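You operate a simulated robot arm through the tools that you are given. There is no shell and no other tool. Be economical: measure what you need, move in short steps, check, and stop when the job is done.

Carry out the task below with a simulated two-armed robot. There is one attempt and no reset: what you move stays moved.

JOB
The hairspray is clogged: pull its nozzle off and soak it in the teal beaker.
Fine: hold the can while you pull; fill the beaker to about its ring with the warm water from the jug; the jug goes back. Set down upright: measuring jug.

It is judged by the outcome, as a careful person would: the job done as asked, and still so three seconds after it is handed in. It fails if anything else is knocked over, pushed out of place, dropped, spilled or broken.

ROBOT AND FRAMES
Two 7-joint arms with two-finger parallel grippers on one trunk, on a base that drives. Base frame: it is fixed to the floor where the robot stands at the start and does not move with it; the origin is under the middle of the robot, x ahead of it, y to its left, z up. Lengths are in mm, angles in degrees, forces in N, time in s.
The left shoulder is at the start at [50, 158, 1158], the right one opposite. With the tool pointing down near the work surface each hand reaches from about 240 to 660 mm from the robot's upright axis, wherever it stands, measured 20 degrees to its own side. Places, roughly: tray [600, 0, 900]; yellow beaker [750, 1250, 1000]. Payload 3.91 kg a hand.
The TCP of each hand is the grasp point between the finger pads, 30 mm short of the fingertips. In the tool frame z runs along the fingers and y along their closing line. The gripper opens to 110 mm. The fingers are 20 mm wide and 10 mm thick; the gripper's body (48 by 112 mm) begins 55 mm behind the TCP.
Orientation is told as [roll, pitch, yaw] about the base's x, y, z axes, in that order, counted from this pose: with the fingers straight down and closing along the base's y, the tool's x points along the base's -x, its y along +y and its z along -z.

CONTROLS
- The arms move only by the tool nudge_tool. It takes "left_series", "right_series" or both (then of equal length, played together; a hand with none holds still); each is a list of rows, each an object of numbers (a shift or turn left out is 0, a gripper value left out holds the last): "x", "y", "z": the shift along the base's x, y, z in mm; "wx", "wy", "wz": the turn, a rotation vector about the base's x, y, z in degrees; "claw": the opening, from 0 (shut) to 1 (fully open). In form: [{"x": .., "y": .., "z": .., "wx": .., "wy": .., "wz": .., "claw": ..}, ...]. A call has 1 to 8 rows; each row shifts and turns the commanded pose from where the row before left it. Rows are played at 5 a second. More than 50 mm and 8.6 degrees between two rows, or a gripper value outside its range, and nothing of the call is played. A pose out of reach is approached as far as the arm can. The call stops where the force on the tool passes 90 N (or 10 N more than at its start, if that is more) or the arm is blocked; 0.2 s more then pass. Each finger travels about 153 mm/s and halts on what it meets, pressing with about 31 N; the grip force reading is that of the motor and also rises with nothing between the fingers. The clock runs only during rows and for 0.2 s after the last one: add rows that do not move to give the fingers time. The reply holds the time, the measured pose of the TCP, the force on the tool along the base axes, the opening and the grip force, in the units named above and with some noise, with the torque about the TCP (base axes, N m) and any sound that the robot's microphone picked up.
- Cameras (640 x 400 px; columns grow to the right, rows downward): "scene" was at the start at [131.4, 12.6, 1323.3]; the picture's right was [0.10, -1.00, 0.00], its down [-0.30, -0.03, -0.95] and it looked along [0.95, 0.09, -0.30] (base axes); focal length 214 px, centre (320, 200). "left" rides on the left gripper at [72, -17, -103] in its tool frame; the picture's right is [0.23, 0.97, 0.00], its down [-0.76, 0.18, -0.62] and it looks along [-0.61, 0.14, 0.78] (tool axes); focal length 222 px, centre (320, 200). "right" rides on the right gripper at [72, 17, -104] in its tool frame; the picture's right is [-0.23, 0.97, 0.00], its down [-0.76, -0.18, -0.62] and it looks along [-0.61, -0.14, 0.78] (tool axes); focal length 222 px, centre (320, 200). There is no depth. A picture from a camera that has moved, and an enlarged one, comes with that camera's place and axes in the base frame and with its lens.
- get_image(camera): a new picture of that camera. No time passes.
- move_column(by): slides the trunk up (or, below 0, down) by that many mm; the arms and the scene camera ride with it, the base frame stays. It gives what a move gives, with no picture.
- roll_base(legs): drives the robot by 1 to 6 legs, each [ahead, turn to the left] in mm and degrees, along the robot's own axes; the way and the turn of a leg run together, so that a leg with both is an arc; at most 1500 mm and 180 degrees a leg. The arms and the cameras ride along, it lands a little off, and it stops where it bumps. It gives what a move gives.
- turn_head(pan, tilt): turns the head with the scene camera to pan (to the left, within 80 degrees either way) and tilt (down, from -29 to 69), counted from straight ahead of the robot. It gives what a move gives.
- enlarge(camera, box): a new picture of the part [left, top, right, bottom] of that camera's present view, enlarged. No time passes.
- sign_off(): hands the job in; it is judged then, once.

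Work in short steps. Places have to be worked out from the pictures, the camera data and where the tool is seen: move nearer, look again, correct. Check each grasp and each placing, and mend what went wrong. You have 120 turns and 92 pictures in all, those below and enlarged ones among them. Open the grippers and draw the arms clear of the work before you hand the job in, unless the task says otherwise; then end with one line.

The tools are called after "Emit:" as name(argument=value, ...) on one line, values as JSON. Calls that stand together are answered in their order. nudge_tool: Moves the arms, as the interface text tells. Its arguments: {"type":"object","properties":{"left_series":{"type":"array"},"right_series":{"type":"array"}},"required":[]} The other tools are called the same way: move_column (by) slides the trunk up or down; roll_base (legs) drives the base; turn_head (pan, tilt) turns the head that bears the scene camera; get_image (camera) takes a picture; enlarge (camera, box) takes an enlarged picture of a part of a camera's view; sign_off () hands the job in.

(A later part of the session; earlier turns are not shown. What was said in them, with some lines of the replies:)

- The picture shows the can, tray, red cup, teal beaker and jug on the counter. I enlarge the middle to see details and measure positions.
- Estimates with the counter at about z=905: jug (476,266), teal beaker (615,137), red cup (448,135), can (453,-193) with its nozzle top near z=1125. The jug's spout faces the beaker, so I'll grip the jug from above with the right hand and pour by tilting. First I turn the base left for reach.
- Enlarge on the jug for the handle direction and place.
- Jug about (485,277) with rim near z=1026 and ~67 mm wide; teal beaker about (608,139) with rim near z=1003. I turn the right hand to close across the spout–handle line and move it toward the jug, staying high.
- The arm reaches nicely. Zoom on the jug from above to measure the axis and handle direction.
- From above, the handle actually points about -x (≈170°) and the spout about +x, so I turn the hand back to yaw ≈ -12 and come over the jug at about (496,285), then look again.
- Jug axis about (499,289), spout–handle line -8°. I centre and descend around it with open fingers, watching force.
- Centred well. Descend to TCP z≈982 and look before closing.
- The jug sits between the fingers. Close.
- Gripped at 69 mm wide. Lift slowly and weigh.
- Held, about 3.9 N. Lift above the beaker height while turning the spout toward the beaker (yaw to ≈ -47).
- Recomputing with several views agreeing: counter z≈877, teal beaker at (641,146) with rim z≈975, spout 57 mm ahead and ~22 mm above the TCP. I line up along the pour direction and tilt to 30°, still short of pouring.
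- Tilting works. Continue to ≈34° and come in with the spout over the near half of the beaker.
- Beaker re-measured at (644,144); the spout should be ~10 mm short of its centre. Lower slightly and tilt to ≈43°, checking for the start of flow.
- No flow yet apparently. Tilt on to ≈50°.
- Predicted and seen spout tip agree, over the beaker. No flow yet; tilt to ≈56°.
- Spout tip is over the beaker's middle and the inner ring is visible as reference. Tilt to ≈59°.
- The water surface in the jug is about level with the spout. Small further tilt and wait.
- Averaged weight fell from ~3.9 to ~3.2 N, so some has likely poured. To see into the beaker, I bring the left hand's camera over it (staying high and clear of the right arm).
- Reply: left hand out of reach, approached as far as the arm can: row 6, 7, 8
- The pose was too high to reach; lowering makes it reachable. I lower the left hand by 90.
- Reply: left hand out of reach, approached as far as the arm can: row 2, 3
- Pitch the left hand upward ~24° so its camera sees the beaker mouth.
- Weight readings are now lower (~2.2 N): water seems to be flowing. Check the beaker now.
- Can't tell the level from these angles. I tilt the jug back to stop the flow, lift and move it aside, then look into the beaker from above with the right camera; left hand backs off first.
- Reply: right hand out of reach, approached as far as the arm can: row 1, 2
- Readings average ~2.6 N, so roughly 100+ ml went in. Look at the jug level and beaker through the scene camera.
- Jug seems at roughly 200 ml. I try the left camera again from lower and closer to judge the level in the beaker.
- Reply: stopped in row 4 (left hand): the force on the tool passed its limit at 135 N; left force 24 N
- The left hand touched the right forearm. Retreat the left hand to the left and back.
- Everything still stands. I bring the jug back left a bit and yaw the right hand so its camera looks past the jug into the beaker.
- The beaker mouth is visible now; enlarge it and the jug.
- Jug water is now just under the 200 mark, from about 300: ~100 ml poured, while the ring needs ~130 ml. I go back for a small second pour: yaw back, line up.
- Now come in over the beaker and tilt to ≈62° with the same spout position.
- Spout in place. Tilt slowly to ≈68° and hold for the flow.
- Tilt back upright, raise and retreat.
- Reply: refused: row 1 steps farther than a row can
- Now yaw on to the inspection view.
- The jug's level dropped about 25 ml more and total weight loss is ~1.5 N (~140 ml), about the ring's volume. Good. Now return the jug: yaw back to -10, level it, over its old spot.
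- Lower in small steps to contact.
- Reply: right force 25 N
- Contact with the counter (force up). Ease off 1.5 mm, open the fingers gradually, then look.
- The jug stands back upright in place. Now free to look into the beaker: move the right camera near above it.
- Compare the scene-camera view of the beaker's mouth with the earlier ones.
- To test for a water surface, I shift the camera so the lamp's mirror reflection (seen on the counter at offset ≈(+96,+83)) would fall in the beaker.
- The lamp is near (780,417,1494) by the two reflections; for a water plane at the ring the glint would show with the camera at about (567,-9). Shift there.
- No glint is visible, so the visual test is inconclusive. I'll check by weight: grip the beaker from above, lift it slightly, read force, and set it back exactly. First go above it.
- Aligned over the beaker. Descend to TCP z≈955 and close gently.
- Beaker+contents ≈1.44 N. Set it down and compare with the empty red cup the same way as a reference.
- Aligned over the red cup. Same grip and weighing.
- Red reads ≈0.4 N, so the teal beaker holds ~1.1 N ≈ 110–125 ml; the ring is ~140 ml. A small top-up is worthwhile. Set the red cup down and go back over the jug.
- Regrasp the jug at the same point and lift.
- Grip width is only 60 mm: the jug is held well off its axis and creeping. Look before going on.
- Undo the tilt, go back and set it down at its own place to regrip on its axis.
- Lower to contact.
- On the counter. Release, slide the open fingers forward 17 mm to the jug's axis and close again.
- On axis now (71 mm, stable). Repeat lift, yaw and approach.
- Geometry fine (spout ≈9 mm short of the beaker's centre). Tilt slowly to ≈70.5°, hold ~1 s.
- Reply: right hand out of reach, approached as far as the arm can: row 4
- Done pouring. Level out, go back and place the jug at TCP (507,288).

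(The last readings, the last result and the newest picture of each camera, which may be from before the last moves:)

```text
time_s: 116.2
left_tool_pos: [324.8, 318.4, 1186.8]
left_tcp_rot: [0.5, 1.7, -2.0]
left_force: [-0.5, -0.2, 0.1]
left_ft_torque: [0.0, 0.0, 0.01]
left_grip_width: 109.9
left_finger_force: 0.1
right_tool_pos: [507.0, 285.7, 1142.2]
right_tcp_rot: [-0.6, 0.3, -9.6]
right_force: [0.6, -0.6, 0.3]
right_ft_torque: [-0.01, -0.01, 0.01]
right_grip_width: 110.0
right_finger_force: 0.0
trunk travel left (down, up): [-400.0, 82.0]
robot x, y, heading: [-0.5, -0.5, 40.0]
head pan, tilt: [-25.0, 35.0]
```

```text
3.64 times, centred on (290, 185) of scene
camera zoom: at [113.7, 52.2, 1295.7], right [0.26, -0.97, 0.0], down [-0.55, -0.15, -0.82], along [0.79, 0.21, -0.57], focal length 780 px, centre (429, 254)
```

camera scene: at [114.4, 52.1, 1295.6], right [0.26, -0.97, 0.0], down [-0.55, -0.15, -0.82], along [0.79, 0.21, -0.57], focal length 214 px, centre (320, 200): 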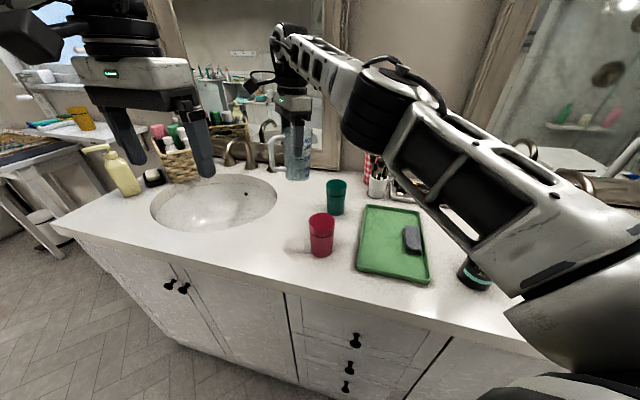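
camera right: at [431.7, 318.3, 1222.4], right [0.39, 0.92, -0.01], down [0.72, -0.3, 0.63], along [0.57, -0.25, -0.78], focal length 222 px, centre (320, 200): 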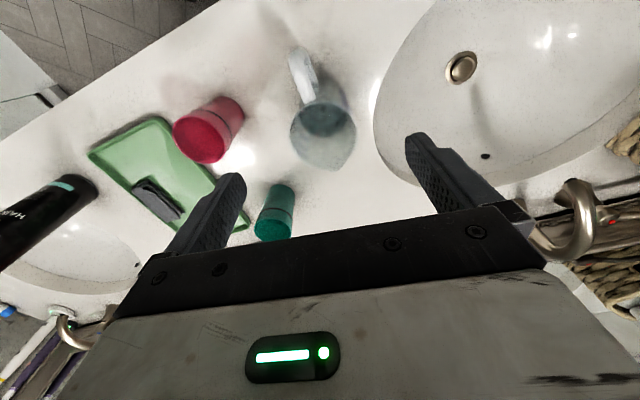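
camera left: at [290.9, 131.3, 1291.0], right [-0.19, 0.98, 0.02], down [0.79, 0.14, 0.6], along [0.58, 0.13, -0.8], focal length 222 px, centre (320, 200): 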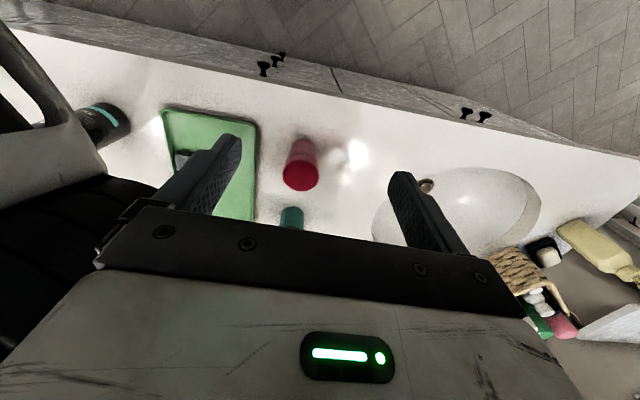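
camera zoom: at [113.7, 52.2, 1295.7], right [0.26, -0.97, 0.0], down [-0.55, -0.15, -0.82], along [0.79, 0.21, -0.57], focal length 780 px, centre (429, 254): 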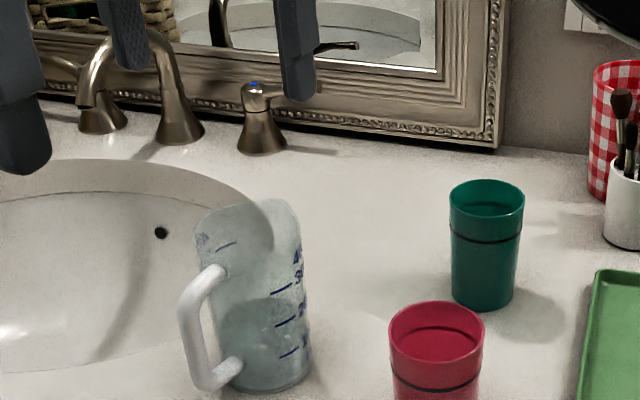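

All upright; jug is back. Now the can: raise and retract both hands, then turn the base right to face it (heading ≈ -23).

Emit:
nudge_tool(right_series=[{"x": -25, "y": -22, "z": 28}, {"x": -25, "y": -22, "z": 28}, {"x": -25, "y": -22, "z": 28}, {"x": -30, "y": -25}, {"x": -30, "y": -25}], left_series=[{"z": 20}, {"z": 20}, {"z": 20}, {"x": 0}, {"x": 0}])

Emit:
roll_base(legs=[[0, -63]])

Emit:
turn_head(pan=0, tilt=40)

Emit:
get_image(camera="scene")

```text
time_s: 117.4
left_tool_pos: [325.7, 317.7, 1247.1]
left_tcp_rot: [0.5, 1.7, -1.8]
left_force: [-0.5, -0.3, -0.2]
left_ft_torque: [0.02, 0.02, 0.01]
left_grip_width: 109.9
left_finger_force: 0.0
right_tool_pos: [371.5, 169.1, 1228.6]
right_tcp_rot: [-0.6, 0.3, -9.6]
right_force: [-0.3, -0.6, -0.2]
right_ft_torque: [0.0, -0.03, 0.03]
right_grip_width: 109.9
right_finger_force: 0.0
trunk travel left (down, up): [-400.0, 82.0]
robot x, y, heading: [-1.2, -0.8, 40.0]
head pan, tilt: [-25.0, 35.0]
```

```text
time_s: 120.5
left_tool_pos: [432.2, -139.8, 1247.3]
left_tcp_rot: [0.4, 1.8, -64.2]
left_force: [-0.4, 0.1, -0.4]
left_ft_torque: [-0.05, -0.02, 0.0]
left_grip_width: 109.9
left_finger_force: 0.0
right_tool_pos: [324.7, -249.6, 1226.0]
right_tcp_rot: [-0.6, 0.4, -71.7]
right_force: [-0.9, -0.3, -0.6]
right_ft_torque: [0.02, 0.0, 0.03]
right_grip_width: 110.0
right_finger_force: 0.1
trunk travel left (down, up): [-400.0, 82.0]
robot x, y, heading: [0.6, 0.1, -22.4]
head pan, tilt: [-25.0, 35.0]
```

```text
time_s: 121.4
left_tool_pos: [433.4, -139.8, 1246.4]
left_tcp_rot: [0.4, 1.7, -64.3]
left_force: [-0.6, -1.1, 0.1]
left_ft_torque: [0.01, -0.01, -0.02]
left_grip_width: 110.0
left_finger_force: 0.1
right_tool_pos: [324.7, -250.7, 1227.1]
right_tcp_rot: [-0.7, 0.4, -71.8]
right_force: [0.2, 0.0, 0.8]
right_ft_torque: [-0.02, 0.01, -0.03]
right_grip_width: 110.0
right_finger_force: 0.1
trunk travel left (down, up): [-400.0, 82.0]
robot x, y, heading: [0.3, -3.5, -22.1]
head pan, tilt: [0.0, 40.0]
```

```text
11 pictures are left
camera scene: at [114.3, -43.6, 1288.1], right [-0.38, -0.93, 0.0], down [-0.6, 0.24, -0.77], along [0.71, -0.29, -0.64], focal length 214 px, centre (320, 200)
```

scene: 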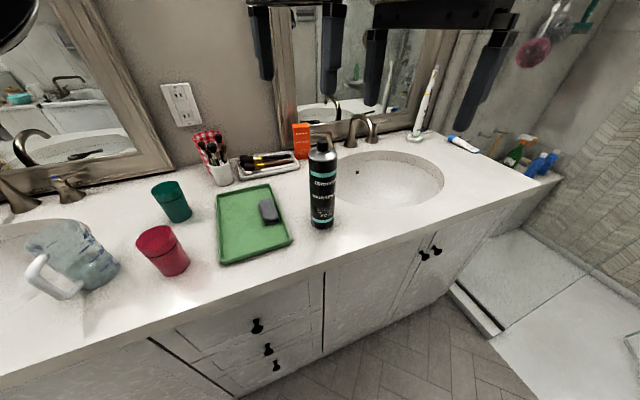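

Emit:
enlarge(camera="scene", box=[270, 125, 380, 240])

```text
3.48 times, centred on (325, 182) of scene
camera zoom: at [114.3, -43.6, 1288.1], right [-0.38, -0.93, 0.0], down [-0.6, 0.24, -0.77], along [0.71, -0.29, -0.64], focal length 746 px, centre (303, 261)
```

zoom: 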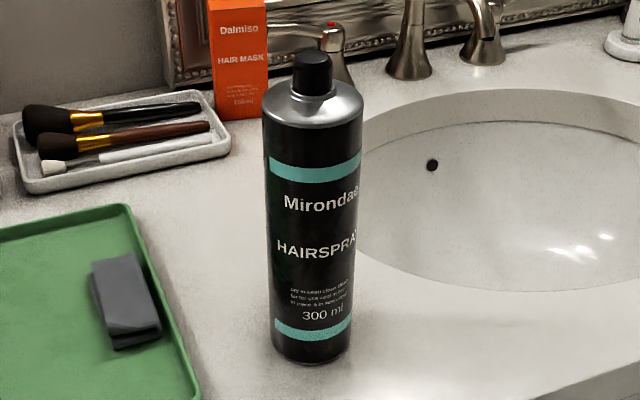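

Can axis ≈(472,-196), body top ≈1070, nozzle z≈1089–1112. Right hand will hold the body from the robot's side (fingers forward, pitched ~70°); left pulls from above. First move the left hand aside and turn the right hand to heading -22.

Emit:
nudge_tool(left_series=[{"y": 25}, {"y": 25}, {"y": 25}, {"y": 25}, {"y": 20}, {"y": 0}, {"x": 0}], right_series=[{"wz": 8.3, "x": 2, "y": 8, "z": -5}, {"wz": 8.3, "x": 2, "y": 12, "z": -10}, {"wz": 8.3, "y": 15, "z": -10}, {"wz": 8.3, "y": 15, "z": -10}, {"wz": 8.3, "y": 15, "z": -10}, {"wz": 8.3, "y": 15, "z": -10}, {"x": 0}])

Emit:
nudge_tool(right_series=[{"wx": -2.9, "wy": -7.2, "z": -5}, {"wx": -2.9, "wy": -7.2, "z": -5}, {"wx": -2.9, "wy": -7.2, "z": -5}, {"wx": -2.9, "wy": -7.2, "z": -5}, {"wx": -2.9, "wy": -7.2, "z": -5}, {"wx": -2.9, "wy": -7.2, "z": -5}, {"wx": -2.9, "wy": -7.2, "z": -5}, {"wx": -2.9, "wy": -7.2, "z": -5}])

```text
time_s: 123.0
left_tool_pos: [433.0, -19.1, 1245.6]
left_tcp_rot: [0.3, 1.8, -64.2]
left_force: [0.2, 0.8, -0.1]
left_ft_torque: [-0.01, -0.01, 0.0]
left_grip_width: 110.0
left_finger_force: 0.0
right_tool_pos: [329.3, -170.2, 1169.9]
right_tcp_rot: [-0.7, 0.3, -21.8]
right_force: [-0.4, 0.1, 0.1]
right_ft_torque: [0.02, 0.0, 0.0]
right_grip_width: 109.9
right_finger_force: 0.0
trunk travel left (down, up): [-400.0, 82.0]
robot x, y, heading: [2.9, 0.4, -22.3]
head pan, tilt: [0.0, 40.0]
```

```text
time_s: 124.8
left_tool_pos: [432.5, -20.8, 1247.3]
left_tcp_rot: [0.4, 1.8, -64.2]
left_force: [-0.3, -0.8, -0.4]
left_ft_torque: [0.01, -0.02, -0.01]
left_grip_width: 110.1
left_finger_force: 0.1
right_tool_pos: [329.3, -170.5, 1131.3]
right_tcp_rot: [-0.5, -62.0, -22.2]
right_force: [-0.4, 0.3, 0.3]
right_ft_torque: [0.0, 0.01, 0.02]
right_grip_width: 109.9
right_finger_force: 0.0
trunk travel left (down, up): [-400.0, 82.0]
robot x, y, heading: [0.3, -3.1, -22.2]
head pan, tilt: [0.0, 40.0]
```

Align laterally with the can and lower to z≈1005, then look with the right camera.

Emit:
nudge_tool(right_series=[{"wx": -2.9, "wy": -7.2, "x": 4, "y": 9, "z": -25}, {"x": 4, "y": 9, "z": -35}, {"x": 3, "y": 10, "z": -35}, {"z": -30}, {"x": 0}])

Emit:
get_image(camera="right")

```text
time_s: 126.0
left_tool_pos: [432.6, -19.6, 1246.2]
left_tcp_rot: [0.5, 1.8, -64.2]
left_force: [0.0, 0.0, 0.3]
left_ft_torque: [0.03, -0.03, -0.01]
left_grip_width: 110.1
left_finger_force: 0.1
right_tool_pos: [339.0, -142.4, 1004.6]
right_tcp_rot: [-0.3, -69.6, -22.2]
right_force: [0.1, 0.2, -0.3]
right_ft_torque: [-0.01, -0.02, 0.0]
right_grip_width: 110.1
right_finger_force: 0.2
trunk travel left (down, up): [-400.0, 82.0]
robot x, y, heading: [1.6, -1.0, -21.9]
head pan, tilt: [0.0, 40.0]
```

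```text
9 pictures are left
camera right: at [233.4, -79.3, 972.5], right [0.45, 0.87, 0.21], down [-0.36, -0.04, 0.93], along [0.82, -0.49, 0.3], focal length 222 px, centre (320, 200)
```

right: 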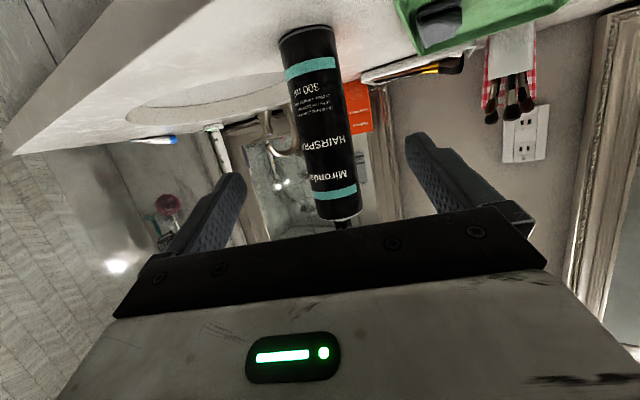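

The can lies on the tool axis. Advance horizontally 143 mm along the heading so the fingers straddle it.

Emit:
nudge_tool(right_series=[{"x": 37, "y": -15}, {"x": 37, "y": -15}, {"x": 37, "y": -15}, {"x": 20, "y": -8}, {"x": 0}])

Emit:
get_image(camera="right")

```text
time_s: 127.2
left_tool_pos: [432.9, -18.6, 1246.7]
left_tcp_rot: [0.4, 1.7, -64.2]
left_force: [0.2, 0.5, 0.3]
left_ft_torque: [0.0, 0.03, 0.01]
left_grip_width: 110.0
left_finger_force: 0.0
right_tool_pos: [470.0, -195.7, 1005.4]
right_tcp_rot: [-0.4, -69.6, -22.2]
right_force: [0.5, 0.9, 0.0]
right_ft_torque: [-0.01, -0.05, 0.0]
right_grip_width: 109.8
right_finger_force: 0.0
trunk travel left (down, up): [-400.0, 82.0]
robot x, y, heading: [-0.4, -0.4, -22.3]
head pan, tilt: [0.0, 40.0]
```

```text
8 pictures are left
camera right: at [364.3, -132.7, 973.7], right [0.45, 0.87, 0.21], down [-0.36, -0.04, 0.93], along [0.82, -0.49, 0.3], focal length 222 px, centre (320, 200)
```

right: 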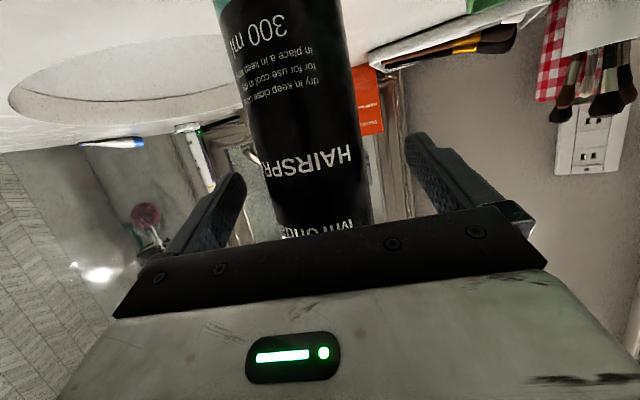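

Centred; advance 6 mm more and close on the can.

Emit:
nudge_tool(right_series=[{"x": 5.5, "y": -2.3}, {"claw": 0.7}, {"claw": 0.58}, {"claw": 0.45}, {"claw": 0.2}, {"claw": 0.0}, {"x": 0}])

```text
time_s: 128.8
left_tool_pos: [432.2, -19.9, 1245.9]
left_tcp_rot: [0.4, 1.8, -64.2]
left_force: [0.3, 0.5, 0.7]
left_ft_torque: [0.0, 0.0, -0.01]
left_grip_width: 110.0
left_finger_force: 0.0
right_tool_pos: [475.2, -198.4, 1005.2]
right_tcp_rot: [-0.5, -69.6, -22.2]
right_force: [0.0, -1.3, -0.2]
right_ft_torque: [-0.09, -0.01, -0.02]
right_grip_width: 59.4
right_finger_force: 30.8
trunk travel left (down, up): [-400.0, 82.0]
robot x, y, heading: [-1.3, 0.6, -22.2]
head pan, tilt: [0.0, 40.0]
```

Can held (59 mm). Bring the left hand over the nozzle, at z≈1170, and look.

Emit:
nudge_tool(left_series=[{"x": 7, "y": -30, "claw": 0.6}, {"x": 7, "y": -30}, {"x": 7, "y": -30}, {"x": 7, "y": -30}, {"x": 6, "y": -30}, {"x": 6, "y": -28}, {"z": -35}, {"z": -35}])

Emit:
get_image(camera="left")

```text
time_s: 130.6
left_tool_pos: [453.1, -186.7, 1162.1]
left_tcp_rot: [0.4, 1.8, -64.2]
left_force: [-0.8, 0.8, -0.4]
left_ft_torque: [0.0, 0.02, 0.0]
left_grip_width: 66.0
left_finger_force: 0.0
left hand out of reach, approached as far as the arm can: row 5, 6
right_tool_pos: [476.0, -197.8, 1004.5]
right_tcp_rot: [-0.5, -69.7, -22.2]
right_force: [0.1, -0.4, 0.1]
right_ft_torque: [-0.05, -0.09, -0.03]
right_grip_width: 59.2
right_finger_force: 30.6
trunk travel left (down, up): [-400.0, 82.0]
robot x, y, heading: [3.9, 1.5, -22.0]
head pan, tilt: [0.0, 40.0]
```

```text
7 pictures are left
camera left: at [407.4, -130.2, 1266.8], right [0.78, 0.63, 0.01], down [0.5, -0.63, 0.6], along [0.39, -0.46, -0.8], focal length 222 px, centre (320, 200)
```

left: 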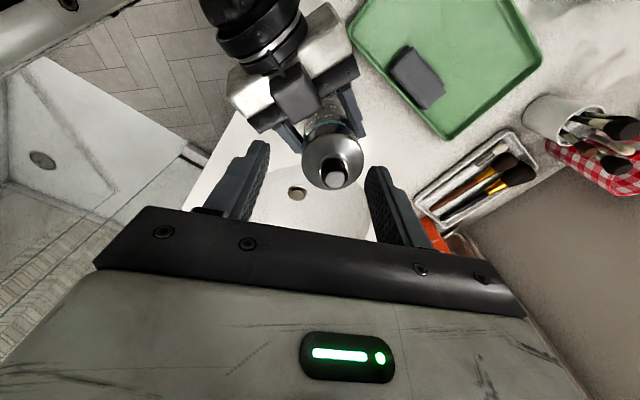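

Nozzle top at ≈(477,-195). Centre over it and descend so fingertips are just above the shoulder, then close.

Emit:
nudge_tool(left_series=[{"x": 12, "y": -4}, {"x": 12, "y": -4}, {"x": 0}, {"z": -15}, {"z": -15}, {"z": -8}, {"x": 0}])

Emit:
get_image(camera="left")

```text
time_s: 132.2
left_tool_pos: [476.6, -193.4, 1124.0]
left_tcp_rot: [0.5, 1.8, -64.2]
left_force: [-1.0, 0.3, 0.6]
left_ft_torque: [-0.01, 0.0, 0.0]
left_grip_width: 66.2
left_finger_force: 0.1
right_tool_pos: [476.4, -197.4, 1005.3]
right_tcp_rot: [-0.4, -69.5, -22.2]
right_force: [-0.8, -0.9, -0.8]
right_ft_torque: [-0.09, 0.08, 0.01]
right_grip_width: 59.6
right_finger_force: 32.1
trunk travel left (down, up): [-400.0, 82.0]
robot x, y, heading: [0.9, 0.1, -22.1]
head pan, tilt: [0.0, 40.0]
```

```text
6 pictures are left
camera left: at [430.4, -138.2, 1228.9], right [0.78, 0.63, 0.01], down [0.5, -0.63, 0.6], along [0.39, -0.46, -0.8], focal length 222 px, centre (320, 200)
```

left: 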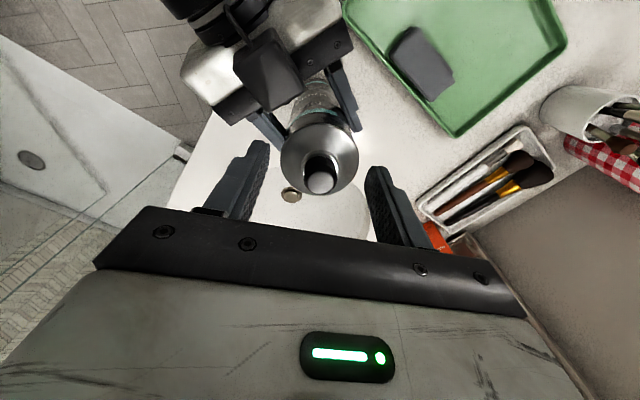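

Well centred (3 mm shift). Close on the nozzle.

Emit:
nudge_tool(left_series=[{"x": 1, "y": -2.5}, {"x": 0, "claw": 0.35}, {"claw": 0.2}, {"claw": 0.05}, {"claw": 0.0}, {"x": 0}])

```text
time_s: 133.6
left_tool_pos: [477.2, -195.3, 1123.3]
left_tcp_rot: [0.4, 1.9, -64.1]
left_force: [2.1, 0.8, -0.8]
left_ft_torque: [0.08, -0.05, 0.02]
left_grip_width: 18.9
left_finger_force: 31.2
right_tool_pos: [475.9, -198.5, 1004.1]
right_tcp_rot: [-0.4, -69.5, -22.1]
right_force: [-3.8, -2.2, 0.5]
right_ft_torque: [0.07, -0.15, 0.04]
right_grip_width: 59.4
right_finger_force: 30.7
trunk travel left (down, up): [-400.0, 82.0]
robot x, y, heading: [-3.6, 0.9, -22.6]
head pan, tilt: [0.0, 40.0]
heard: snap
```

A snap was heard; nozzle gripped at 19 mm. Pull straight up slowly.

Emit:
nudge_tool(left_series=[{"z": 3}, {"z": 4}, {"z": 6}, {"z": 8}, {"z": 10}, {"x": 0}])

Emit:
enlarge(camera="left", box=[240, 90, 400, 230])

```text
time_s: 135.0
left_tool_pos: [475.7, -196.3, 1156.2]
left_tcp_rot: [0.4, 1.9, -64.3]
left_force: [-0.8, 0.4, 0.4]
left_ft_torque: [0.02, 0.03, 0.03]
left_grip_width: 19.4
left_finger_force: 30.7
right_tool_pos: [475.4, -198.2, 1005.2]
right_tcp_rot: [-0.4, -69.5, -22.2]
right_force: [-0.5, 0.7, 0.1]
right_ft_torque: [0.04, 0.04, -0.03]
right_grip_width: 59.2
right_finger_force: 31.0
trunk travel left (down, up): [-400.0, 82.0]
robot x, y, heading: [4.3, 0.3, -22.0]
head pan, tilt: [0.0, 40.0]
```

```text
2.86 times, centred on (320, 160) of left
camera zoom: at [430.8, -140.3, 1260.6], right [0.78, 0.63, 0.01], down [0.5, -0.63, 0.6], along [0.39, -0.46, -0.8], focal length 635 px, centre (320, 314)
```

zoom: 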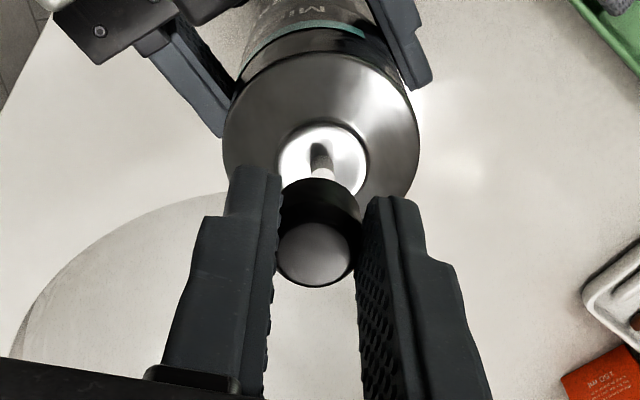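

The nozzle is off; the stem is bare. Raise the left hand, then release the can and back the right hand straight off.

Emit:
nudge_tool(left_series=[{"z": 15}, {"z": 20}, {"z": 20}, {"x": 0}, {"x": 0}, {"x": 0}, {"x": 0}], right_series=[{"x": 0}, {"x": 0}, {"claw": 0.6}, {"claw": 0.7}, {"claw": 0.85}, {"claw": 1.0}, {"x": 0}])

Emit:
nudge_tool(right_series=[{"x": -18, "y": 7.5}, {"x": -37, "y": 15}, {"x": -37, "y": 15}, {"x": -37, "y": 15}, {"x": -20, "y": 8}, {"x": -20, "y": 0, "z": 30}, {"x": 0}])

Emit:
get_image(camera="scene")

```text
time_s: 136.6
left_tool_pos: [464.6, -189.9, 1206.0]
left_tcp_rot: [0.4, 1.8, -64.0]
left_force: [0.5, 0.5, -0.4]
left_ft_torque: [-0.02, -0.01, 0.0]
left_grip_width: 19.5
left_finger_force: 30.8
left hand out of reach, approached as far as the arm can: row 2, 3
right_tool_pos: [474.5, -196.5, 1006.4]
right_tcp_rot: [-0.4, -69.6, -22.1]
right_force: [0.2, 0.3, 0.5]
right_ft_torque: [0.0, -0.01, 0.01]
right_grip_width: 109.9
right_finger_force: 0.0
trunk travel left (down, up): [-400.0, 82.0]
robot x, y, heading: [-1.0, -1.1, -22.2]
head pan, tilt: [0.0, 40.0]
```

```text
time_s: 138.2
left_tool_pos: [465.5, -187.6, 1204.5]
left_tcp_rot: [0.4, 1.8, -64.2]
left_force: [-0.7, 0.4, -0.3]
left_ft_torque: [0.0, -0.03, 0.0]
left_grip_width: 19.6
left_finger_force: 31.2
right_tool_pos: [307.0, -136.4, 1038.1]
right_tcp_rot: [-0.4, -69.5, -22.2]
right_force: [0.8, 0.7, -0.2]
right_ft_torque: [-0.01, 0.0, 0.01]
right_grip_width: 109.9
right_finger_force: 0.0
trunk travel left (down, up): [-400.0, 82.0]
robot x, y, heading: [0.0, -1.1, -22.2]
head pan, tilt: [0.0, 40.0]
```

```text
4 pictures are left
camera scene: at [114.5, -43.6, 1288.1], right [-0.38, -0.93, 0.0], down [-0.6, 0.24, -0.77], along [0.71, -0.29, -0.64], focal length 214 px, centre (320, 200)
```

scene: 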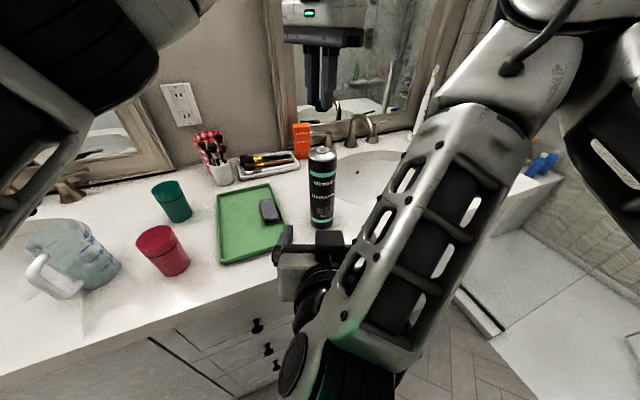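

Can stands with bare stem. Carry the nozzle to above the beaker with the left hand while the right hand rises clear.

Emit:
nudge_tool(left_series=[{"x": 15, "y": 40, "z": -15}, {"x": 20, "y": 41, "z": -15}, {"x": 22, "y": 41, "z": -15}, {"x": 24, "y": 41, "z": -10}, {"x": 24, "y": 41, "z": -10}, {"x": 24, "y": 41, "z": -10}, {"x": 24, "y": 41}, {"x": 23, "y": 41}], right_series=[{"z": 15}, {"z": 15}, {"z": 15}, {"z": 15}, {"z": 15}, {"y": -15}, {"y": -20}, {"y": -20}])

Emit:
nudge_tool(left_series=[{"x": 0}, {"x": 0}])

```text
time_s: 140.0
left_tool_pos: [490.7, 91.8, 1109.9]
left_tcp_rot: [0.5, 1.8, -64.0]
left_force: [0.9, 0.5, -0.3]
left_ft_torque: [0.0, -0.01, -0.01]
left_grip_width: 19.9
left_finger_force: 31.5
left hand out of reach, approached as far as the arm can: row 3, 4, 5, 6, 7, 8
right_tool_pos: [318.2, -186.1, 1112.3]
right_tcp_rot: [-0.5, -69.5, -22.2]
right_force: [0.0, -0.2, 0.0]
right_ft_torque: [0.08, 0.01, -0.03]
right_grip_width: 109.8
right_finger_force: 0.0
right hand out of reach, approached as far as the arm can: row 8
trunk travel left (down, up): [-400.0, 82.0]
robot x, y, heading: [2.9, 3.5, -22.1]
head pan, tilt: [0.0, 40.0]
```

```text
time_s: 140.6
left_tool_pos: [492.1, 91.1, 1110.1]
left_tcp_rot: [0.4, 1.7, -64.1]
left_force: [0.3, 0.2, -0.2]
left_ft_torque: [0.0, 0.01, -0.02]
left_grip_width: 19.7
left_finger_force: 31.3
right_tool_pos: [318.0, -186.1, 1112.3]
right_tcp_rot: [-0.4, -69.5, -22.2]
right_force: [-0.7, -0.9, 0.3]
right_ft_torque: [0.0, 0.0, 0.0]
right_grip_width: 110.1
right_finger_force: 0.2
trunk travel left (down, up): [-400.0, 82.0]
robot x, y, heading: [0.6, 0.5, -22.0]
head pan, tilt: [0.0, 40.0]
```

Reach is limited with this wrist yaw; turn the hand back toward a natural yaw, then continue.

Emit:
nudge_tool(left_series=[{"wz": 8.4}, {"wz": 8.4}, {"wz": 8.4}, {"wz": 8.4, "x": 10, "y": 5}, {"wz": 8.4, "x": 25, "y": 8}, {"wz": 8.4, "x": 30, "y": 10}, {"x": 30, "y": 10}, {"x": 30, "y": 10}])

```text
time_s: 142.4
left_tool_pos: [615.8, 133.9, 1108.7]
left_tcp_rot: [0.3, 1.9, -13.7]
left_force: [0.2, -0.9, -0.4]
left_ft_torque: [-0.04, 0.01, 0.03]
left_grip_width: 19.5
left_finger_force: 31.2
right_tool_pos: [317.8, -186.7, 1111.2]
right_tcp_rot: [-0.6, -69.6, -22.3]
right_force: [-0.3, -0.1, 0.2]
right_ft_torque: [-0.01, 0.02, 0.03]
right_grip_width: 110.0
right_finger_force: 0.1
trunk travel left (down, up): [-400.0, 82.0]
robot x, y, heading: [1.9, -3.1, -22.0]
head pan, tilt: [0.0, 40.0]
```

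Reach is fine now. Centre over the beaker at (642,144), lower to z≈1050 and check with the left camera.

Emit:
nudge_tool(left_series=[{"x": 13, "y": 5}, {"x": 13, "y": 5}, {"z": -30}, {"z": -28}, {"x": 0}])

Emit:
enlarge(camera="left", box=[240, 90, 400, 230])

```text
time_s: 143.6
left_tool_pos: [641.1, 144.1, 1053.4]
left_tcp_rot: [0.5, 1.8, -13.9]
left_force: [0.1, 0.5, -0.5]
left_ft_torque: [0.0, -0.04, 0.02]
left_grip_width: 19.6
left_finger_force: 31.0
right_tool_pos: [317.6, -185.3, 1112.3]
right_tcp_rot: [-0.5, -69.5, -22.2]
right_force: [-0.3, -0.8, -0.9]
right_ft_torque: [0.01, 0.02, 0.0]
right_grip_width: 110.0
right_finger_force: 0.0
trunk travel left (down, up): [-400.0, 82.0]
robot x, y, heading: [1.1, -4.2, -22.0]
head pan, tilt: [0.0, 40.0]
```

```text
2.86 times, centred on (320, 160) of left
camera zoom: at [570.7, 144.7, 1157.2], right [0.01, 1.0, 0.01], down [0.8, -0.02, 0.6], along [0.6, 0.0, -0.8], focal length 635 px, centre (320, 314)
```

zoom: 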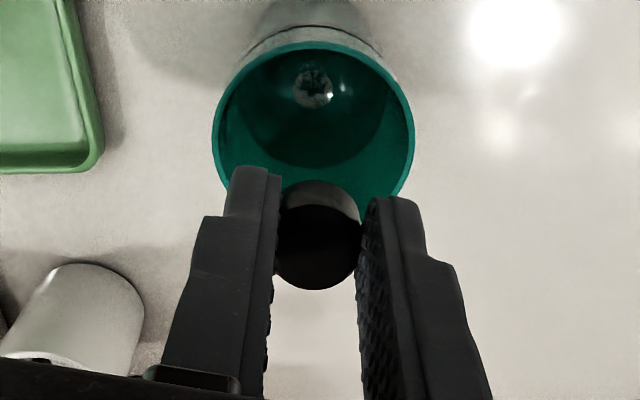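

A dark circular surface of radius ~26 mm at z≈938 shows the water level, near the ring (~950). Lower so the fingertips are just above the rim and release the nozzle into the beaker.

Emit:
nudge_tool(left_series=[{"x": 1.5, "y": -1, "z": -20}, {"z": -15}, {"z": -9}, {"x": 0}, {"claw": 0.25}, {"claw": 0.4}, {"claw": 0.5}, {"x": 0}])

Emit:
nudge_tool(left_series=[{"z": 20}, {"z": 30}, {"x": -20, "z": 20}, {"x": -25}, {"x": 0}])

Emit:
enlarge(camera="left", box=[240, 80, 400, 220])

```text
time_s: 145.4
left_tool_pos: [644.0, 143.6, 1009.2]
left_tcp_rot: [0.3, 1.8, -13.8]
left_force: [0.9, 0.1, -0.2]
left_ft_torque: [0.04, 0.02, 0.01]
left_grip_width: 54.9
left_finger_force: 0.1
right_tool_pos: [318.8, -186.0, 1112.3]
right_tcp_rot: [-0.5, -69.5, -22.3]
right_force: [0.9, -0.8, -0.8]
right_ft_torque: [-0.03, -0.02, 0.01]
right_grip_width: 110.0
right_finger_force: 0.1
trunk travel left (down, up): [-400.0, 82.0]
robot x, y, heading: [0.6, 3.5, -22.1]
head pan, tilt: [0.0, 40.0]
```

```text
time_s: 146.6
left_tool_pos: [597.7, 143.5, 1079.3]
left_tcp_rot: [0.3, 2.0, -13.7]
left_force: [-0.6, -0.3, 0.3]
left_ft_torque: [0.02, 0.03, -0.05]
left_grip_width: 54.8
left_finger_force: 0.1
right_tool_pos: [318.5, -186.1, 1111.2]
right_tcp_rot: [-0.4, -69.5, -22.2]
right_force: [0.1, 0.3, -0.2]
right_ft_torque: [0.01, -0.01, 0.0]
right_grip_width: 109.9
right_finger_force: 0.1
trunk travel left (down, up): [-400.0, 82.0]
robot x, y, heading: [0.5, -1.5, -22.2]
head pan, tilt: [0.0, 40.0]
```

```text
2.86 times, centred on (320, 150) of left
camera zoom: at [527.0, 143.3, 1184.2], right [0.01, 1.0, 0.01], down [0.8, -0.02, 0.6], along [0.6, 0.0, -0.8], focal length 635 px, centre (320, 343)
```

zoom: 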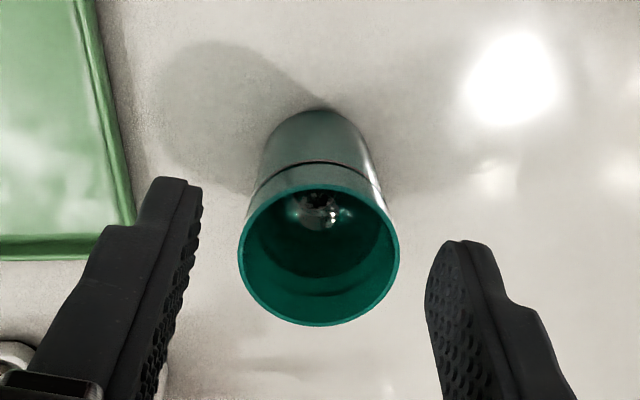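

Fingers are empty and nothing fell on the counter; nozzle is in the beaker. Level looks ~12–15 mm under the ring, so I'll do one more small top-up. First bring both hands back and up, unpitching the right hand.

Emit:
nudge_tool(left_series=[{"x": -35, "z": 20}, {"x": -35, "z": 20}, {"x": -35, "z": 20}, {"x": -35, "z": 20}, {"x": -35, "z": 15}, {"x": -30, "z": 10}, {"x": 0}, {"x": 0}], right_series=[{"wx": 2.9, "wy": 7.3, "z": 12}, {"wx": 2.9, "wy": 7.3, "z": 12}, {"wx": 2.9, "wy": 7.3, "z": 12}, {"wx": 2.9, "wy": 7.3, "z": 12}, {"wx": 2.9, "wy": 7.3, "z": 12}, {"wx": 2.9, "wy": 7.3, "z": 12}, {"wx": 2.9, "wy": 7.3, "z": 12}, {"wx": 2.9, "wy": 7.3, "z": 12}])

Emit:
nudge_tool(right_series=[{"wx": 2.5, "wy": 6.3}, {"x": 0}])

Emit:
roll_base(legs=[[0, 62]])

```text
time_s: 148.4
left_tool_pos: [394.6, 141.7, 1182.1]
left_tcp_rot: [0.4, 1.9, -13.8]
left_force: [-0.7, 0.6, 0.1]
left_ft_torque: [0.01, 0.03, 0.0]
left_grip_width: 54.9
left_finger_force: 0.1
right_tool_pos: [317.9, -185.8, 1207.7]
right_tcp_rot: [-0.8, -6.5, -21.8]
right_force: [0.1, 0.5, 0.3]
right_ft_torque: [0.01, 0.07, 0.03]
right_grip_width: 110.0
right_finger_force: 0.1
trunk travel left (down, up): [-400.0, 82.0]
robot x, y, heading: [1.6, 1.6, -22.0]
head pan, tilt: [0.0, 40.0]
```

```text
time_s: 149.0
left_tool_pos: [394.2, 142.2, 1183.7]
left_tcp_rot: [0.4, 1.8, -13.8]
left_force: [-0.5, 0.1, 0.5]
left_ft_torque: [-0.01, -0.01, 0.01]
left_grip_width: 54.9
left_finger_force: 0.1
right_tool_pos: [318.5, -185.7, 1208.7]
right_tcp_rot: [-0.8, 0.2, -21.8]
right_force: [0.7, -0.3, -0.3]
right_ft_torque: [-0.01, -0.01, 0.0]
right_grip_width: 110.1
right_finger_force: 0.0
trunk travel left (down, up): [-400.0, 82.0]
robot x, y, heading: [-1.5, 3.1, -22.3]
head pan, tilt: [0.0, 40.0]
```

```text
time_s: 152.1
left_tool_pos: [60.0, 413.7, 1182.7]
left_tcp_rot: [0.4, 1.8, 48.2]
left_force: [-0.8, 0.3, -0.7]
left_ft_torque: [-0.01, 0.0, 0.01]
left_grip_width: 55.2
left_finger_force: 0.1
right_tool_pos: [314.2, 192.5, 1209.2]
right_tcp_rot: [-0.9, 0.0, 39.9]
right_force: [-0.5, 0.3, -0.7]
right_ft_torque: [0.01, 0.03, 0.01]
right_grip_width: 110.0
right_finger_force: 0.1
trunk travel left (down, up): [-400.0, 82.0]
robot x, y, heading: [-0.3, -2.6, 39.5]
head pan, tilt: [0.0, 40.0]
```

Move the right hand over the jug at yaw -9.6.

Emit:
nudge_tool(right_series=[{"x": 32, "y": 15.5, "z": -10, "wz": -8.25}, {"x": 32, "y": 15.5, "z": -10, "wz": -8.25}, {"x": 32, "y": 15.5, "z": -15, "wz": -8.25}, {"x": 32, "y": 15.5, "z": -15, "wz": -8.25}, {"x": 32, "y": 15.5, "z": -15, "wz": -8.25}, {"x": 32, "y": 15.5, "z": -10, "wz": -8.25}, {"x": 0}])

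Emit:
get_image(camera="right")

```text
time_s: 153.7
left_tool_pos: [59.4, 414.3, 1183.8]
left_tcp_rot: [0.4, 1.9, 48.0]
left_force: [0.8, 1.5, -0.2]
left_ft_torque: [-0.01, -0.02, 0.02]
left_grip_width: 55.0
left_finger_force: 0.1
right_tool_pos: [506.9, 286.1, 1134.2]
right_tcp_rot: [-0.9, 0.0, -9.7]
right_force: [-0.2, 0.2, -0.6]
right_ft_torque: [-0.03, 0.0, 0.0]
right_grip_width: 110.1
right_finger_force: 0.1
trunk travel left (down, up): [-400.0, 82.0]
robot x, y, heading: [-1.1, 1.0, 39.7]
head pan, tilt: [0.0, 40.0]
```

```text
1 pictures are left
camera right: at [438.3, 315.8, 1236.1], right [0.39, 0.92, -0.02], down [0.72, -0.29, 0.63], along [0.57, -0.25, -0.78], focal length 222 px, centre (320, 200)
```

right: 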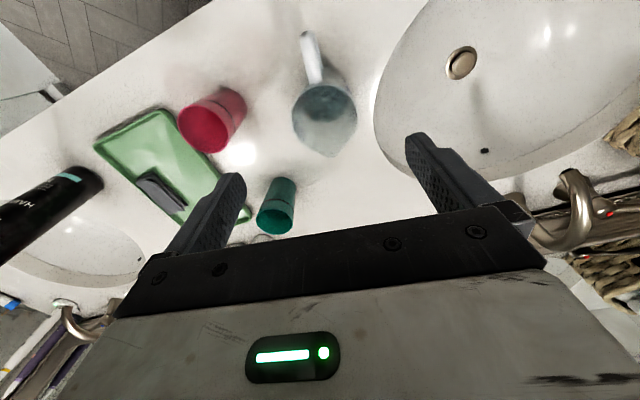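

Aligned. Grip the jug as last time.

Emit:
nudge_tool(right_series=[{"z": -45}, {"z": -45}, {"z": -40}, {"z": -22}, {"claw": 0.75}, {"claw": 0.62}, {"claw": 0.4}, {"claw": 0.0}])

Emit:
nudge_tool(right_series=[{"x": 0}, {"x": 0}])

```text
time_s: 155.5
left_tool_pos: [61.3, 413.8, 1183.4]
left_tcp_rot: [0.4, 1.8, 48.1]
left_force: [0.0, -0.2, -0.1]
left_ft_torque: [-0.01, 0.02, -0.04]
left_grip_width: 54.9
left_finger_force: 0.2
right_tool_pos: [506.2, 286.0, 980.4]
right_tcp_rot: [-1.0, 0.0, -9.7]
right_force: [-0.7, -1.0, 0.3]
right_ft_torque: [-0.01, 0.0, 0.04]
right_grip_width: 71.3
right_finger_force: 31.0
trunk travel left (down, up): [-400.0, 82.0]
robot x, y, heading: [0.5, -0.1, 39.8]
head pan, tilt: [0.0, 40.0]
```

```text
time_s: 156.1
left_tool_pos: [60.1, 414.7, 1183.1]
left_tcp_rot: [0.4, 1.9, 48.1]
left_force: [-1.3, 0.0, 0.0]
left_ft_torque: [-0.01, -0.04, 0.01]
left_grip_width: 54.8
left_finger_force: 0.1
right_tool_pos: [506.3, 286.1, 980.3]
right_tcp_rot: [-0.9, 0.1, -9.4]
right_force: [0.3, 0.0, 0.1]
right_ft_torque: [0.0, -0.01, 0.0]
right_grip_width: 71.1
right_finger_force: 31.1
trunk travel left (down, up): [-400.0, 82.0]
robot x, y, heading: [-0.2, -0.5, 39.9]
head pan, tilt: [0.0, 40.0]
```

Good on-axis grip (71 mm). Repeat lift, yaw, pre-tilt as before.

Emit:
nudge_tool(right_series=[{"z": 10}, {"z": 30}, {"z": 42}, {"z": 42}, {"x": 11, "y": -12, "wz": -7.4}, {"x": 12, "y": -12, "wz": -7.4}, {"x": 12, "y": -12, "wz": -7.4}, {"x": 12, "y": -13, "wz": -7.4}])

Emit:
nudge_tool(right_series=[{"x": 12, "y": -13, "wz": -7.4}, {"x": 12, "y": -13}, {"wx": 5, "wy": 5}, {"wx": 5, "wy": 5}, {"wx": 5, "wy": 5}, {"wx": 5, "wy": 5}, {"wx": 3, "wy": 3}, {"x": 0}])

Emit:
nudge_tool(right_series=[{"x": 9, "y": -9, "z": -25, "wx": 2, "wy": 2}, {"x": 9, "y": -9, "z": -25, "wx": 2, "wy": 2}, {"x": 3, "y": -3, "z": -11, "wx": 4, "wy": 4}, {"x": 3, "y": -3, "wx": 4, "wy": 4}, {"x": 3, "y": -3, "wx": 4, "wy": 4}, {"x": 2, "y": -2, "wx": 3, "wy": 3}, {"x": 0}])

```text
time_s: 157.9
left_tool_pos: [60.6, 414.8, 1183.0]
left_tcp_rot: [0.4, 1.8, 48.0]
left_force: [-0.1, 0.6, -0.1]
left_ft_torque: [0.01, 0.01, 0.03]
left_grip_width: 54.8
left_finger_force: 0.0
right_tool_pos: [553.4, 235.9, 1106.6]
right_tcp_rot: [-1.0, 0.1, -39.3]
right_force: [-0.8, -1.0, -2.3]
right_ft_torque: [-0.03, 0.0, 0.01]
right_grip_width: 71.2
right_finger_force: 31.2
trunk travel left (down, up): [-400.0, 82.0]
robot x, y, heading: [1.5, -1.3, 39.8]
head pan, tilt: [0.0, 40.0]
```

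```text
time_s: 159.7
left_tool_pos: [60.1, 414.0, 1182.8]
left_tcp_rot: [0.5, 1.9, 48.0]
left_force: [-0.5, -0.5, 0.0]
left_ft_torque: [0.0, -0.02, 0.01]
left_grip_width: 55.0
left_finger_force: 0.1
right_tool_pos: [577.9, 210.7, 1103.7]
right_tcp_rot: [-1.9, 32.7, -46.8]
right_force: [-0.2, -0.4, -2.4]
right_ft_torque: [-0.04, -0.05, -0.01]
right_grip_width: 71.3
right_finger_force: 30.5
trunk travel left (down, up): [-400.0, 82.0]
robot x, y, heading: [-0.5, -2.2, 39.4]
head pan, tilt: [0.0, 40.0]
```

```text
time_s: 161.3
left_tool_pos: [60.0, 414.9, 1183.0]
left_tcp_rot: [0.3, 1.8, 48.1]
left_force: [0.2, -0.7, 0.2]
left_ft_torque: [0.0, -0.02, -0.03]
left_grip_width: 55.0
left_finger_force: 0.0
right_tool_pos: [605.2, 182.0, 1043.1]
right_tcp_rot: [-3.5, 59.5, -48.0]
right_force: [-0.3, -0.9, -2.1]
right_ft_torque: [-0.05, -0.06, 0.0]
right_grip_width: 71.3
right_finger_force: 31.0
trunk travel left (down, up): [-400.0, 82.0]
robot x, y, heading: [-0.6, 0.6, 39.9]
head pan, tilt: [0.0, 40.0]
```

In place. Tilt slowly to ≈74° over the beaker and hold.

Emit:
nudge_tool(right_series=[{"x": 1.5, "y": -1.5, "wx": 2.4, "wy": 2.4}, {"x": 1.5, "y": -1.5, "wx": 2.4, "wy": 2.4}, {"x": 1, "y": -1, "wx": 2, "wy": 2}, {"x": 1, "y": -1, "wx": 1.8, "wy": 1.8}, {"x": 1, "y": -1, "wx": 1.6, "wy": 1.6}, {"x": 0}, {"x": 0}, {"x": 0}])

```text
time_s: 163.1
left_tool_pos: [60.2, 414.2, 1184.9]
left_tcp_rot: [0.3, 1.8, 48.0]
left_force: [-0.2, 0.8, -0.3]
left_ft_torque: [0.01, 0.01, -0.01]
left_grip_width: 54.9
left_finger_force: 0.0
right_tool_pos: [602.8, 171.7, 1047.1]
right_tcp_rot: [-6.3, 73.8, -50.7]
right_force: [0.7, 0.9, -2.3]
right_ft_torque: [-0.08, -0.03, 0.0]
right_grip_width: 71.1
right_finger_force: 31.0
right hand out of reach, approached as far as the arm can: row 3, 4
trunk travel left (down, up): [-400.0, 82.0]
robot x, y, heading: [-1.0, -3.5, 39.6]
head pan, tilt: [0.0, 40.0]
```

Hold briefly for the flow to finish, then tilt back and retreat.

Emit:
nudge_tool(right_series=[{"x": 0}, {"x": 0}, {"x": 0}, {"x": 0}])

Emit:
nudge_tool(right_series=[{"wx": -5.7, "wy": -5.7}, {"wx": -5.7, "wy": -5.7}, {"wx": -5.7, "wy": -5.7}, {"wx": -5.7, "wy": -5.7, "z": 20}, {"wx": -5.7, "wy": -5.7, "z": 20}, {"wx": -5.7, "wy": -5.7, "z": 20, "x": -10, "y": 10}, {"x": -10, "y": 20, "wx": -5.7, "wy": -5.7}, {"x": -10, "y": 20, "wx": -5.7, "wy": -5.7}])

```text
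time_s: 164.1
left_tool_pos: [60.1, 415.3, 1182.9]
left_tcp_rot: [0.5, 1.8, 48.1]
left_force: [-0.1, -0.2, 0.9]
left_ft_torque: [0.0, 0.02, -0.01]
left_grip_width: 54.9
left_finger_force: 0.1
right_tool_pos: [602.9, 172.5, 1047.3]
right_tcp_rot: [-6.3, 73.8, -50.5]
right_force: [-0.1, -0.5, -1.5]
right_ft_torque: [-0.02, -0.03, 0.03]
right_grip_width: 70.9
right_finger_force: 31.2
trunk travel left (down, up): [-400.0, 82.0]
robot x, y, heading: [3.0, 3.2, 39.6]
head pan, tilt: [0.0, 40.0]
```

```text
time_s: 165.9
left_tool_pos: [60.2, 414.7, 1182.5]
left_tcp_rot: [0.4, 1.9, 48.0]
left_force: [-0.6, -0.3, -0.6]
left_ft_torque: [0.01, -0.03, 0.01]
left_grip_width: 54.9
left_finger_force: 0.1
right_tool_pos: [574.7, 222.8, 1107.3]
right_tcp_rot: [-1.2, 9.2, -46.6]
right_force: [0.8, 0.2, -1.1]
right_ft_torque: [-0.02, -0.03, 0.03]
right_grip_width: 71.2
right_finger_force: 30.8
trunk travel left (down, up): [-400.0, 82.0]
robot x, y, heading: [0.7, -1.9, 39.8]
head pan, tilt: [0.0, 40.0]
```

Level out and return the jug.

Emit:
nudge_tool(right_series=[{"wx": -3.2, "wy": -3.2}, {"wx": -3.2, "wy": -3.2}, {"x": -14, "y": 12, "wz": 7.4}, {"x": -14, "y": 13, "wz": 7.4}, {"x": -14, "y": 13, "wz": 7.4}, {"x": -13, "y": 13, "wz": 7.4}, {"x": -13, "y": 12.5, "wz": 7.4}, {"x": 0}])

Emit:
nudge_tool(right_series=[{"z": -40}, {"z": -40}, {"z": -30}, {"z": -8}, {"z": -3}, {"x": 0}])

Emit:
nudge_tool(right_series=[{"z": -1.5}, {"z": -1}, {"x": 0}])

```text
time_s: 167.7
left_tool_pos: [60.2, 415.1, 1182.9]
left_tcp_rot: [0.3, 1.8, 48.0]
left_force: [0.0, 0.2, 0.2]
left_ft_torque: [0.0, 0.05, -0.02]
left_grip_width: 54.9
left_finger_force: 0.1
right_tool_pos: [507.2, 286.7, 1105.8]
right_tcp_rot: [-0.9, 0.3, -9.4]
right_force: [0.0, 0.0, -0.8]
right_ft_torque: [0.01, -0.01, -0.02]
right_grip_width: 71.3
right_finger_force: 31.0
trunk travel left (down, up): [-400.0, 82.0]
robot x, y, heading: [-1.8, 0.3, 39.7]
head pan, tilt: [0.0, 40.0]
```

```text
time_s: 169.1
left_tool_pos: [60.7, 414.2, 1183.9]
left_tcp_rot: [0.4, 1.9, 48.1]
left_force: [0.3, -0.6, -0.1]
left_ft_torque: [-0.02, 0.02, 0.01]
left_grip_width: 54.9
left_finger_force: 0.1
right_tool_pos: [506.9, 285.5, 985.9]
right_tcp_rot: [-1.0, 0.3, -9.6]
right_force: [0.2, -0.7, -3.0]
right_ft_torque: [-0.01, -0.01, 0.03]
right_grip_width: 71.2
right_finger_force: 31.2
trunk travel left (down, up): [-400.0, 82.0]
robot x, y, heading: [-0.2, 2.8, 39.6]
head pan, tilt: [0.0, 40.0]
```

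```text
time_s: 169.9
left_tool_pos: [60.9, 414.3, 1182.4]
left_tcp_rot: [0.3, 1.9, 48.2]
left_force: [-0.3, 0.9, 0.9]
left_ft_torque: [-0.05, -0.01, 0.03]
left_grip_width: 55.1
left_finger_force: 0.0
right_tool_pos: [507.0, 286.9, 982.3]
right_tcp_rot: [-1.0, 0.3, -9.5]
right_force: [-0.7, 0.2, -2.8]
right_ft_torque: [0.0, 0.04, 0.05]
right_grip_width: 71.1
right_finger_force: 31.2
trunk travel left (down, up): [-400.0, 82.0]
robot x, y, heading: [-1.6, -3.0, 39.9]
head pan, tilt: [0.0, 40.0]
```

Emit:
nudge_tool(right_series=[{"z": -1}, {"z": -1}, {"x": 0}])

Emit:
nudge_tool(right_series=[{"z": -0.7}, {"x": 0}])

```text
time_s: 170.7
left_tool_pos: [60.1, 415.1, 1183.2]
left_tcp_rot: [0.5, 1.8, 48.1]
left_force: [-0.4, -0.4, -0.1]
left_ft_torque: [0.02, 0.0, -0.02]
left_grip_width: 55.0
left_finger_force: 0.0
right_tool_pos: [507.1, 285.9, 980.7]
right_tcp_rot: [-0.9, 0.3, -9.5]
right_force: [0.3, -0.4, -1.1]
right_ft_torque: [-0.02, -0.04, -0.03]
right_grip_width: 71.1
right_finger_force: 31.1
trunk travel left (down, up): [-400.0, 82.0]
robot x, y, heading: [-1.9, 0.9, 40.0]
head pan, tilt: [0.0, 40.0]
```

```text
time_s: 171.3
left_tool_pos: [60.3, 413.3, 1182.6]
left_tcp_rot: [0.5, 1.9, 48.1]
left_force: [0.1, -1.1, 0.5]
left_ft_torque: [-0.02, -0.03, 0.05]
left_grip_width: 54.7
left_finger_force: 0.3
right_tool_pos: [506.6, 286.7, 980.2]
right_tcp_rot: [-0.9, 0.3, -9.5]
right_force: [-0.5, 0.0, 1.3]
right_ft_torque: [0.04, -0.06, 0.02]
right_grip_width: 71.2
right_finger_force: 31.2
trunk travel left (down, up): [-400.0, 82.0]
robot x, y, heading: [0.0, -1.8, 39.4]
head pan, tilt: [0.0, 40.0]
```

Contact (upward force). Release and rise straight up, then place the hand for a last look that covers beaker and jug.

Emit:
nudge_tool(right_series=[{"z": -0.5}, {"claw": 0.68}, {"claw": 0.8}, {"claw": 1.0}, {"x": 0}, {"z": 30}, {"z": 45}, {"z": 45}])

Emit:
nudge_tool(right_series=[{"z": 35}, {"x": 15, "y": -30, "z": 10}, {"x": 15, "y": -30}, {"x": 15, "y": -20}, {"x": 0}])

Emit:
get_image(camera="right")

```text
time_s: 173.1
left_tool_pos: [61.0, 414.9, 1183.1]
left_tcp_rot: [0.4, 1.8, 48.1]
left_force: [-0.3, -0.6, 0.2]
left_ft_torque: [0.03, 0.01, -0.03]
left_grip_width: 55.0
left_finger_force: 0.1
right_tool_pos: [506.0, 286.5, 1099.8]
right_tcp_rot: [-0.8, 0.4, -9.5]
right_force: [-0.3, 0.1, 0.3]
right_ft_torque: [0.01, 0.01, -0.01]
right_grip_width: 110.1
right_finger_force: 0.0
trunk travel left (down, up): [-400.0, 82.0]
robot x, y, heading: [1.6, -4.8, 39.5]
head pan, tilt: [0.0, 40.0]
```

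```text
time_s: 174.3
left_tool_pos: [60.3, 414.6, 1183.6]
left_tcp_rot: [0.4, 1.8, 48.1]
left_force: [-0.1, 0.4, -1.1]
left_ft_torque: [0.0, 0.0, -0.02]
left_grip_width: 55.0
left_finger_force: 0.1
right_tool_pos: [553.6, 204.5, 1144.2]
right_tcp_rot: [-0.9, 0.3, -9.5]
right_force: [0.4, 0.1, 0.8]
right_ft_torque: [0.02, 0.01, 0.0]
right_grip_width: 110.1
right_finger_force: 0.0
trunk travel left (down, up): [-400.0, 82.0]
robot x, y, heading: [-2.0, -1.4, 39.7]
head pan, tilt: [0.0, 40.0]
```

```text
0 pictures are left
camera right: at [484.8, 236.3, 1248.0], right [0.39, 0.92, -0.02], down [0.73, -0.29, 0.62], along [0.57, -0.25, -0.78], focal length 222 px, centre (320, 200)
```

right: 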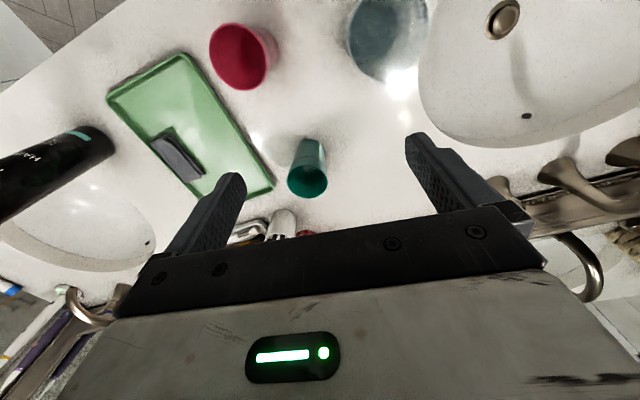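

All items stand in place: jug, red cup, beaker and can upright, with no spill visible. Draw both hands clear, high and back, with the grippers open.

Emit:
nudge_tool(right_series=[{"x": -20, "y": -20, "z": 30}, {"x": -30, "y": -25, "z": 25}, {"x": -35, "y": -25}, {"x": -35, "y": -25}, {"x": -35, "y": -20}, {"x": 0}], left_series=[{"claw": 1.0}, {"x": 0}, {"x": 0}, {"x": 0}, {"x": 0}, {"x": 0}])

Emit:
sign_off()

```text
time_s: 175.7
left_tool_pos: [60.4, 415.1, 1183.6]
left_tcp_rot: [0.4, 1.8, 48.1]
left_force: [0.0, 0.7, 0.8]
left_ft_torque: [-0.02, 0.03, -0.02]
left_grip_width: 110.2
left_finger_force: 0.0
right_tool_pos: [397.2, 90.2, 1199.8]
right_tcp_rot: [-1.0, 0.2, -9.6]
right_force: [0.7, 0.4, -0.5]
right_ft_torque: [0.02, 0.01, 0.02]
right_grip_width: 109.9
right_finger_force: 0.1
trunk travel left (down, up): [-400.0, 82.0]
robot x, y, heading: [2.8, 3.0, 39.7]
head pan, tilt: [0.0, 40.0]
```

```text
The job is handed in.
```

I pulled the nozzle off while the right hand held the can and dropped it into the teal beaker. I filled the beaker with warm water to roughly its ring: it looked 12–15 mm low before a last top-up whose level I could not measure. The jug is back upright in its place, and I saw no spill.
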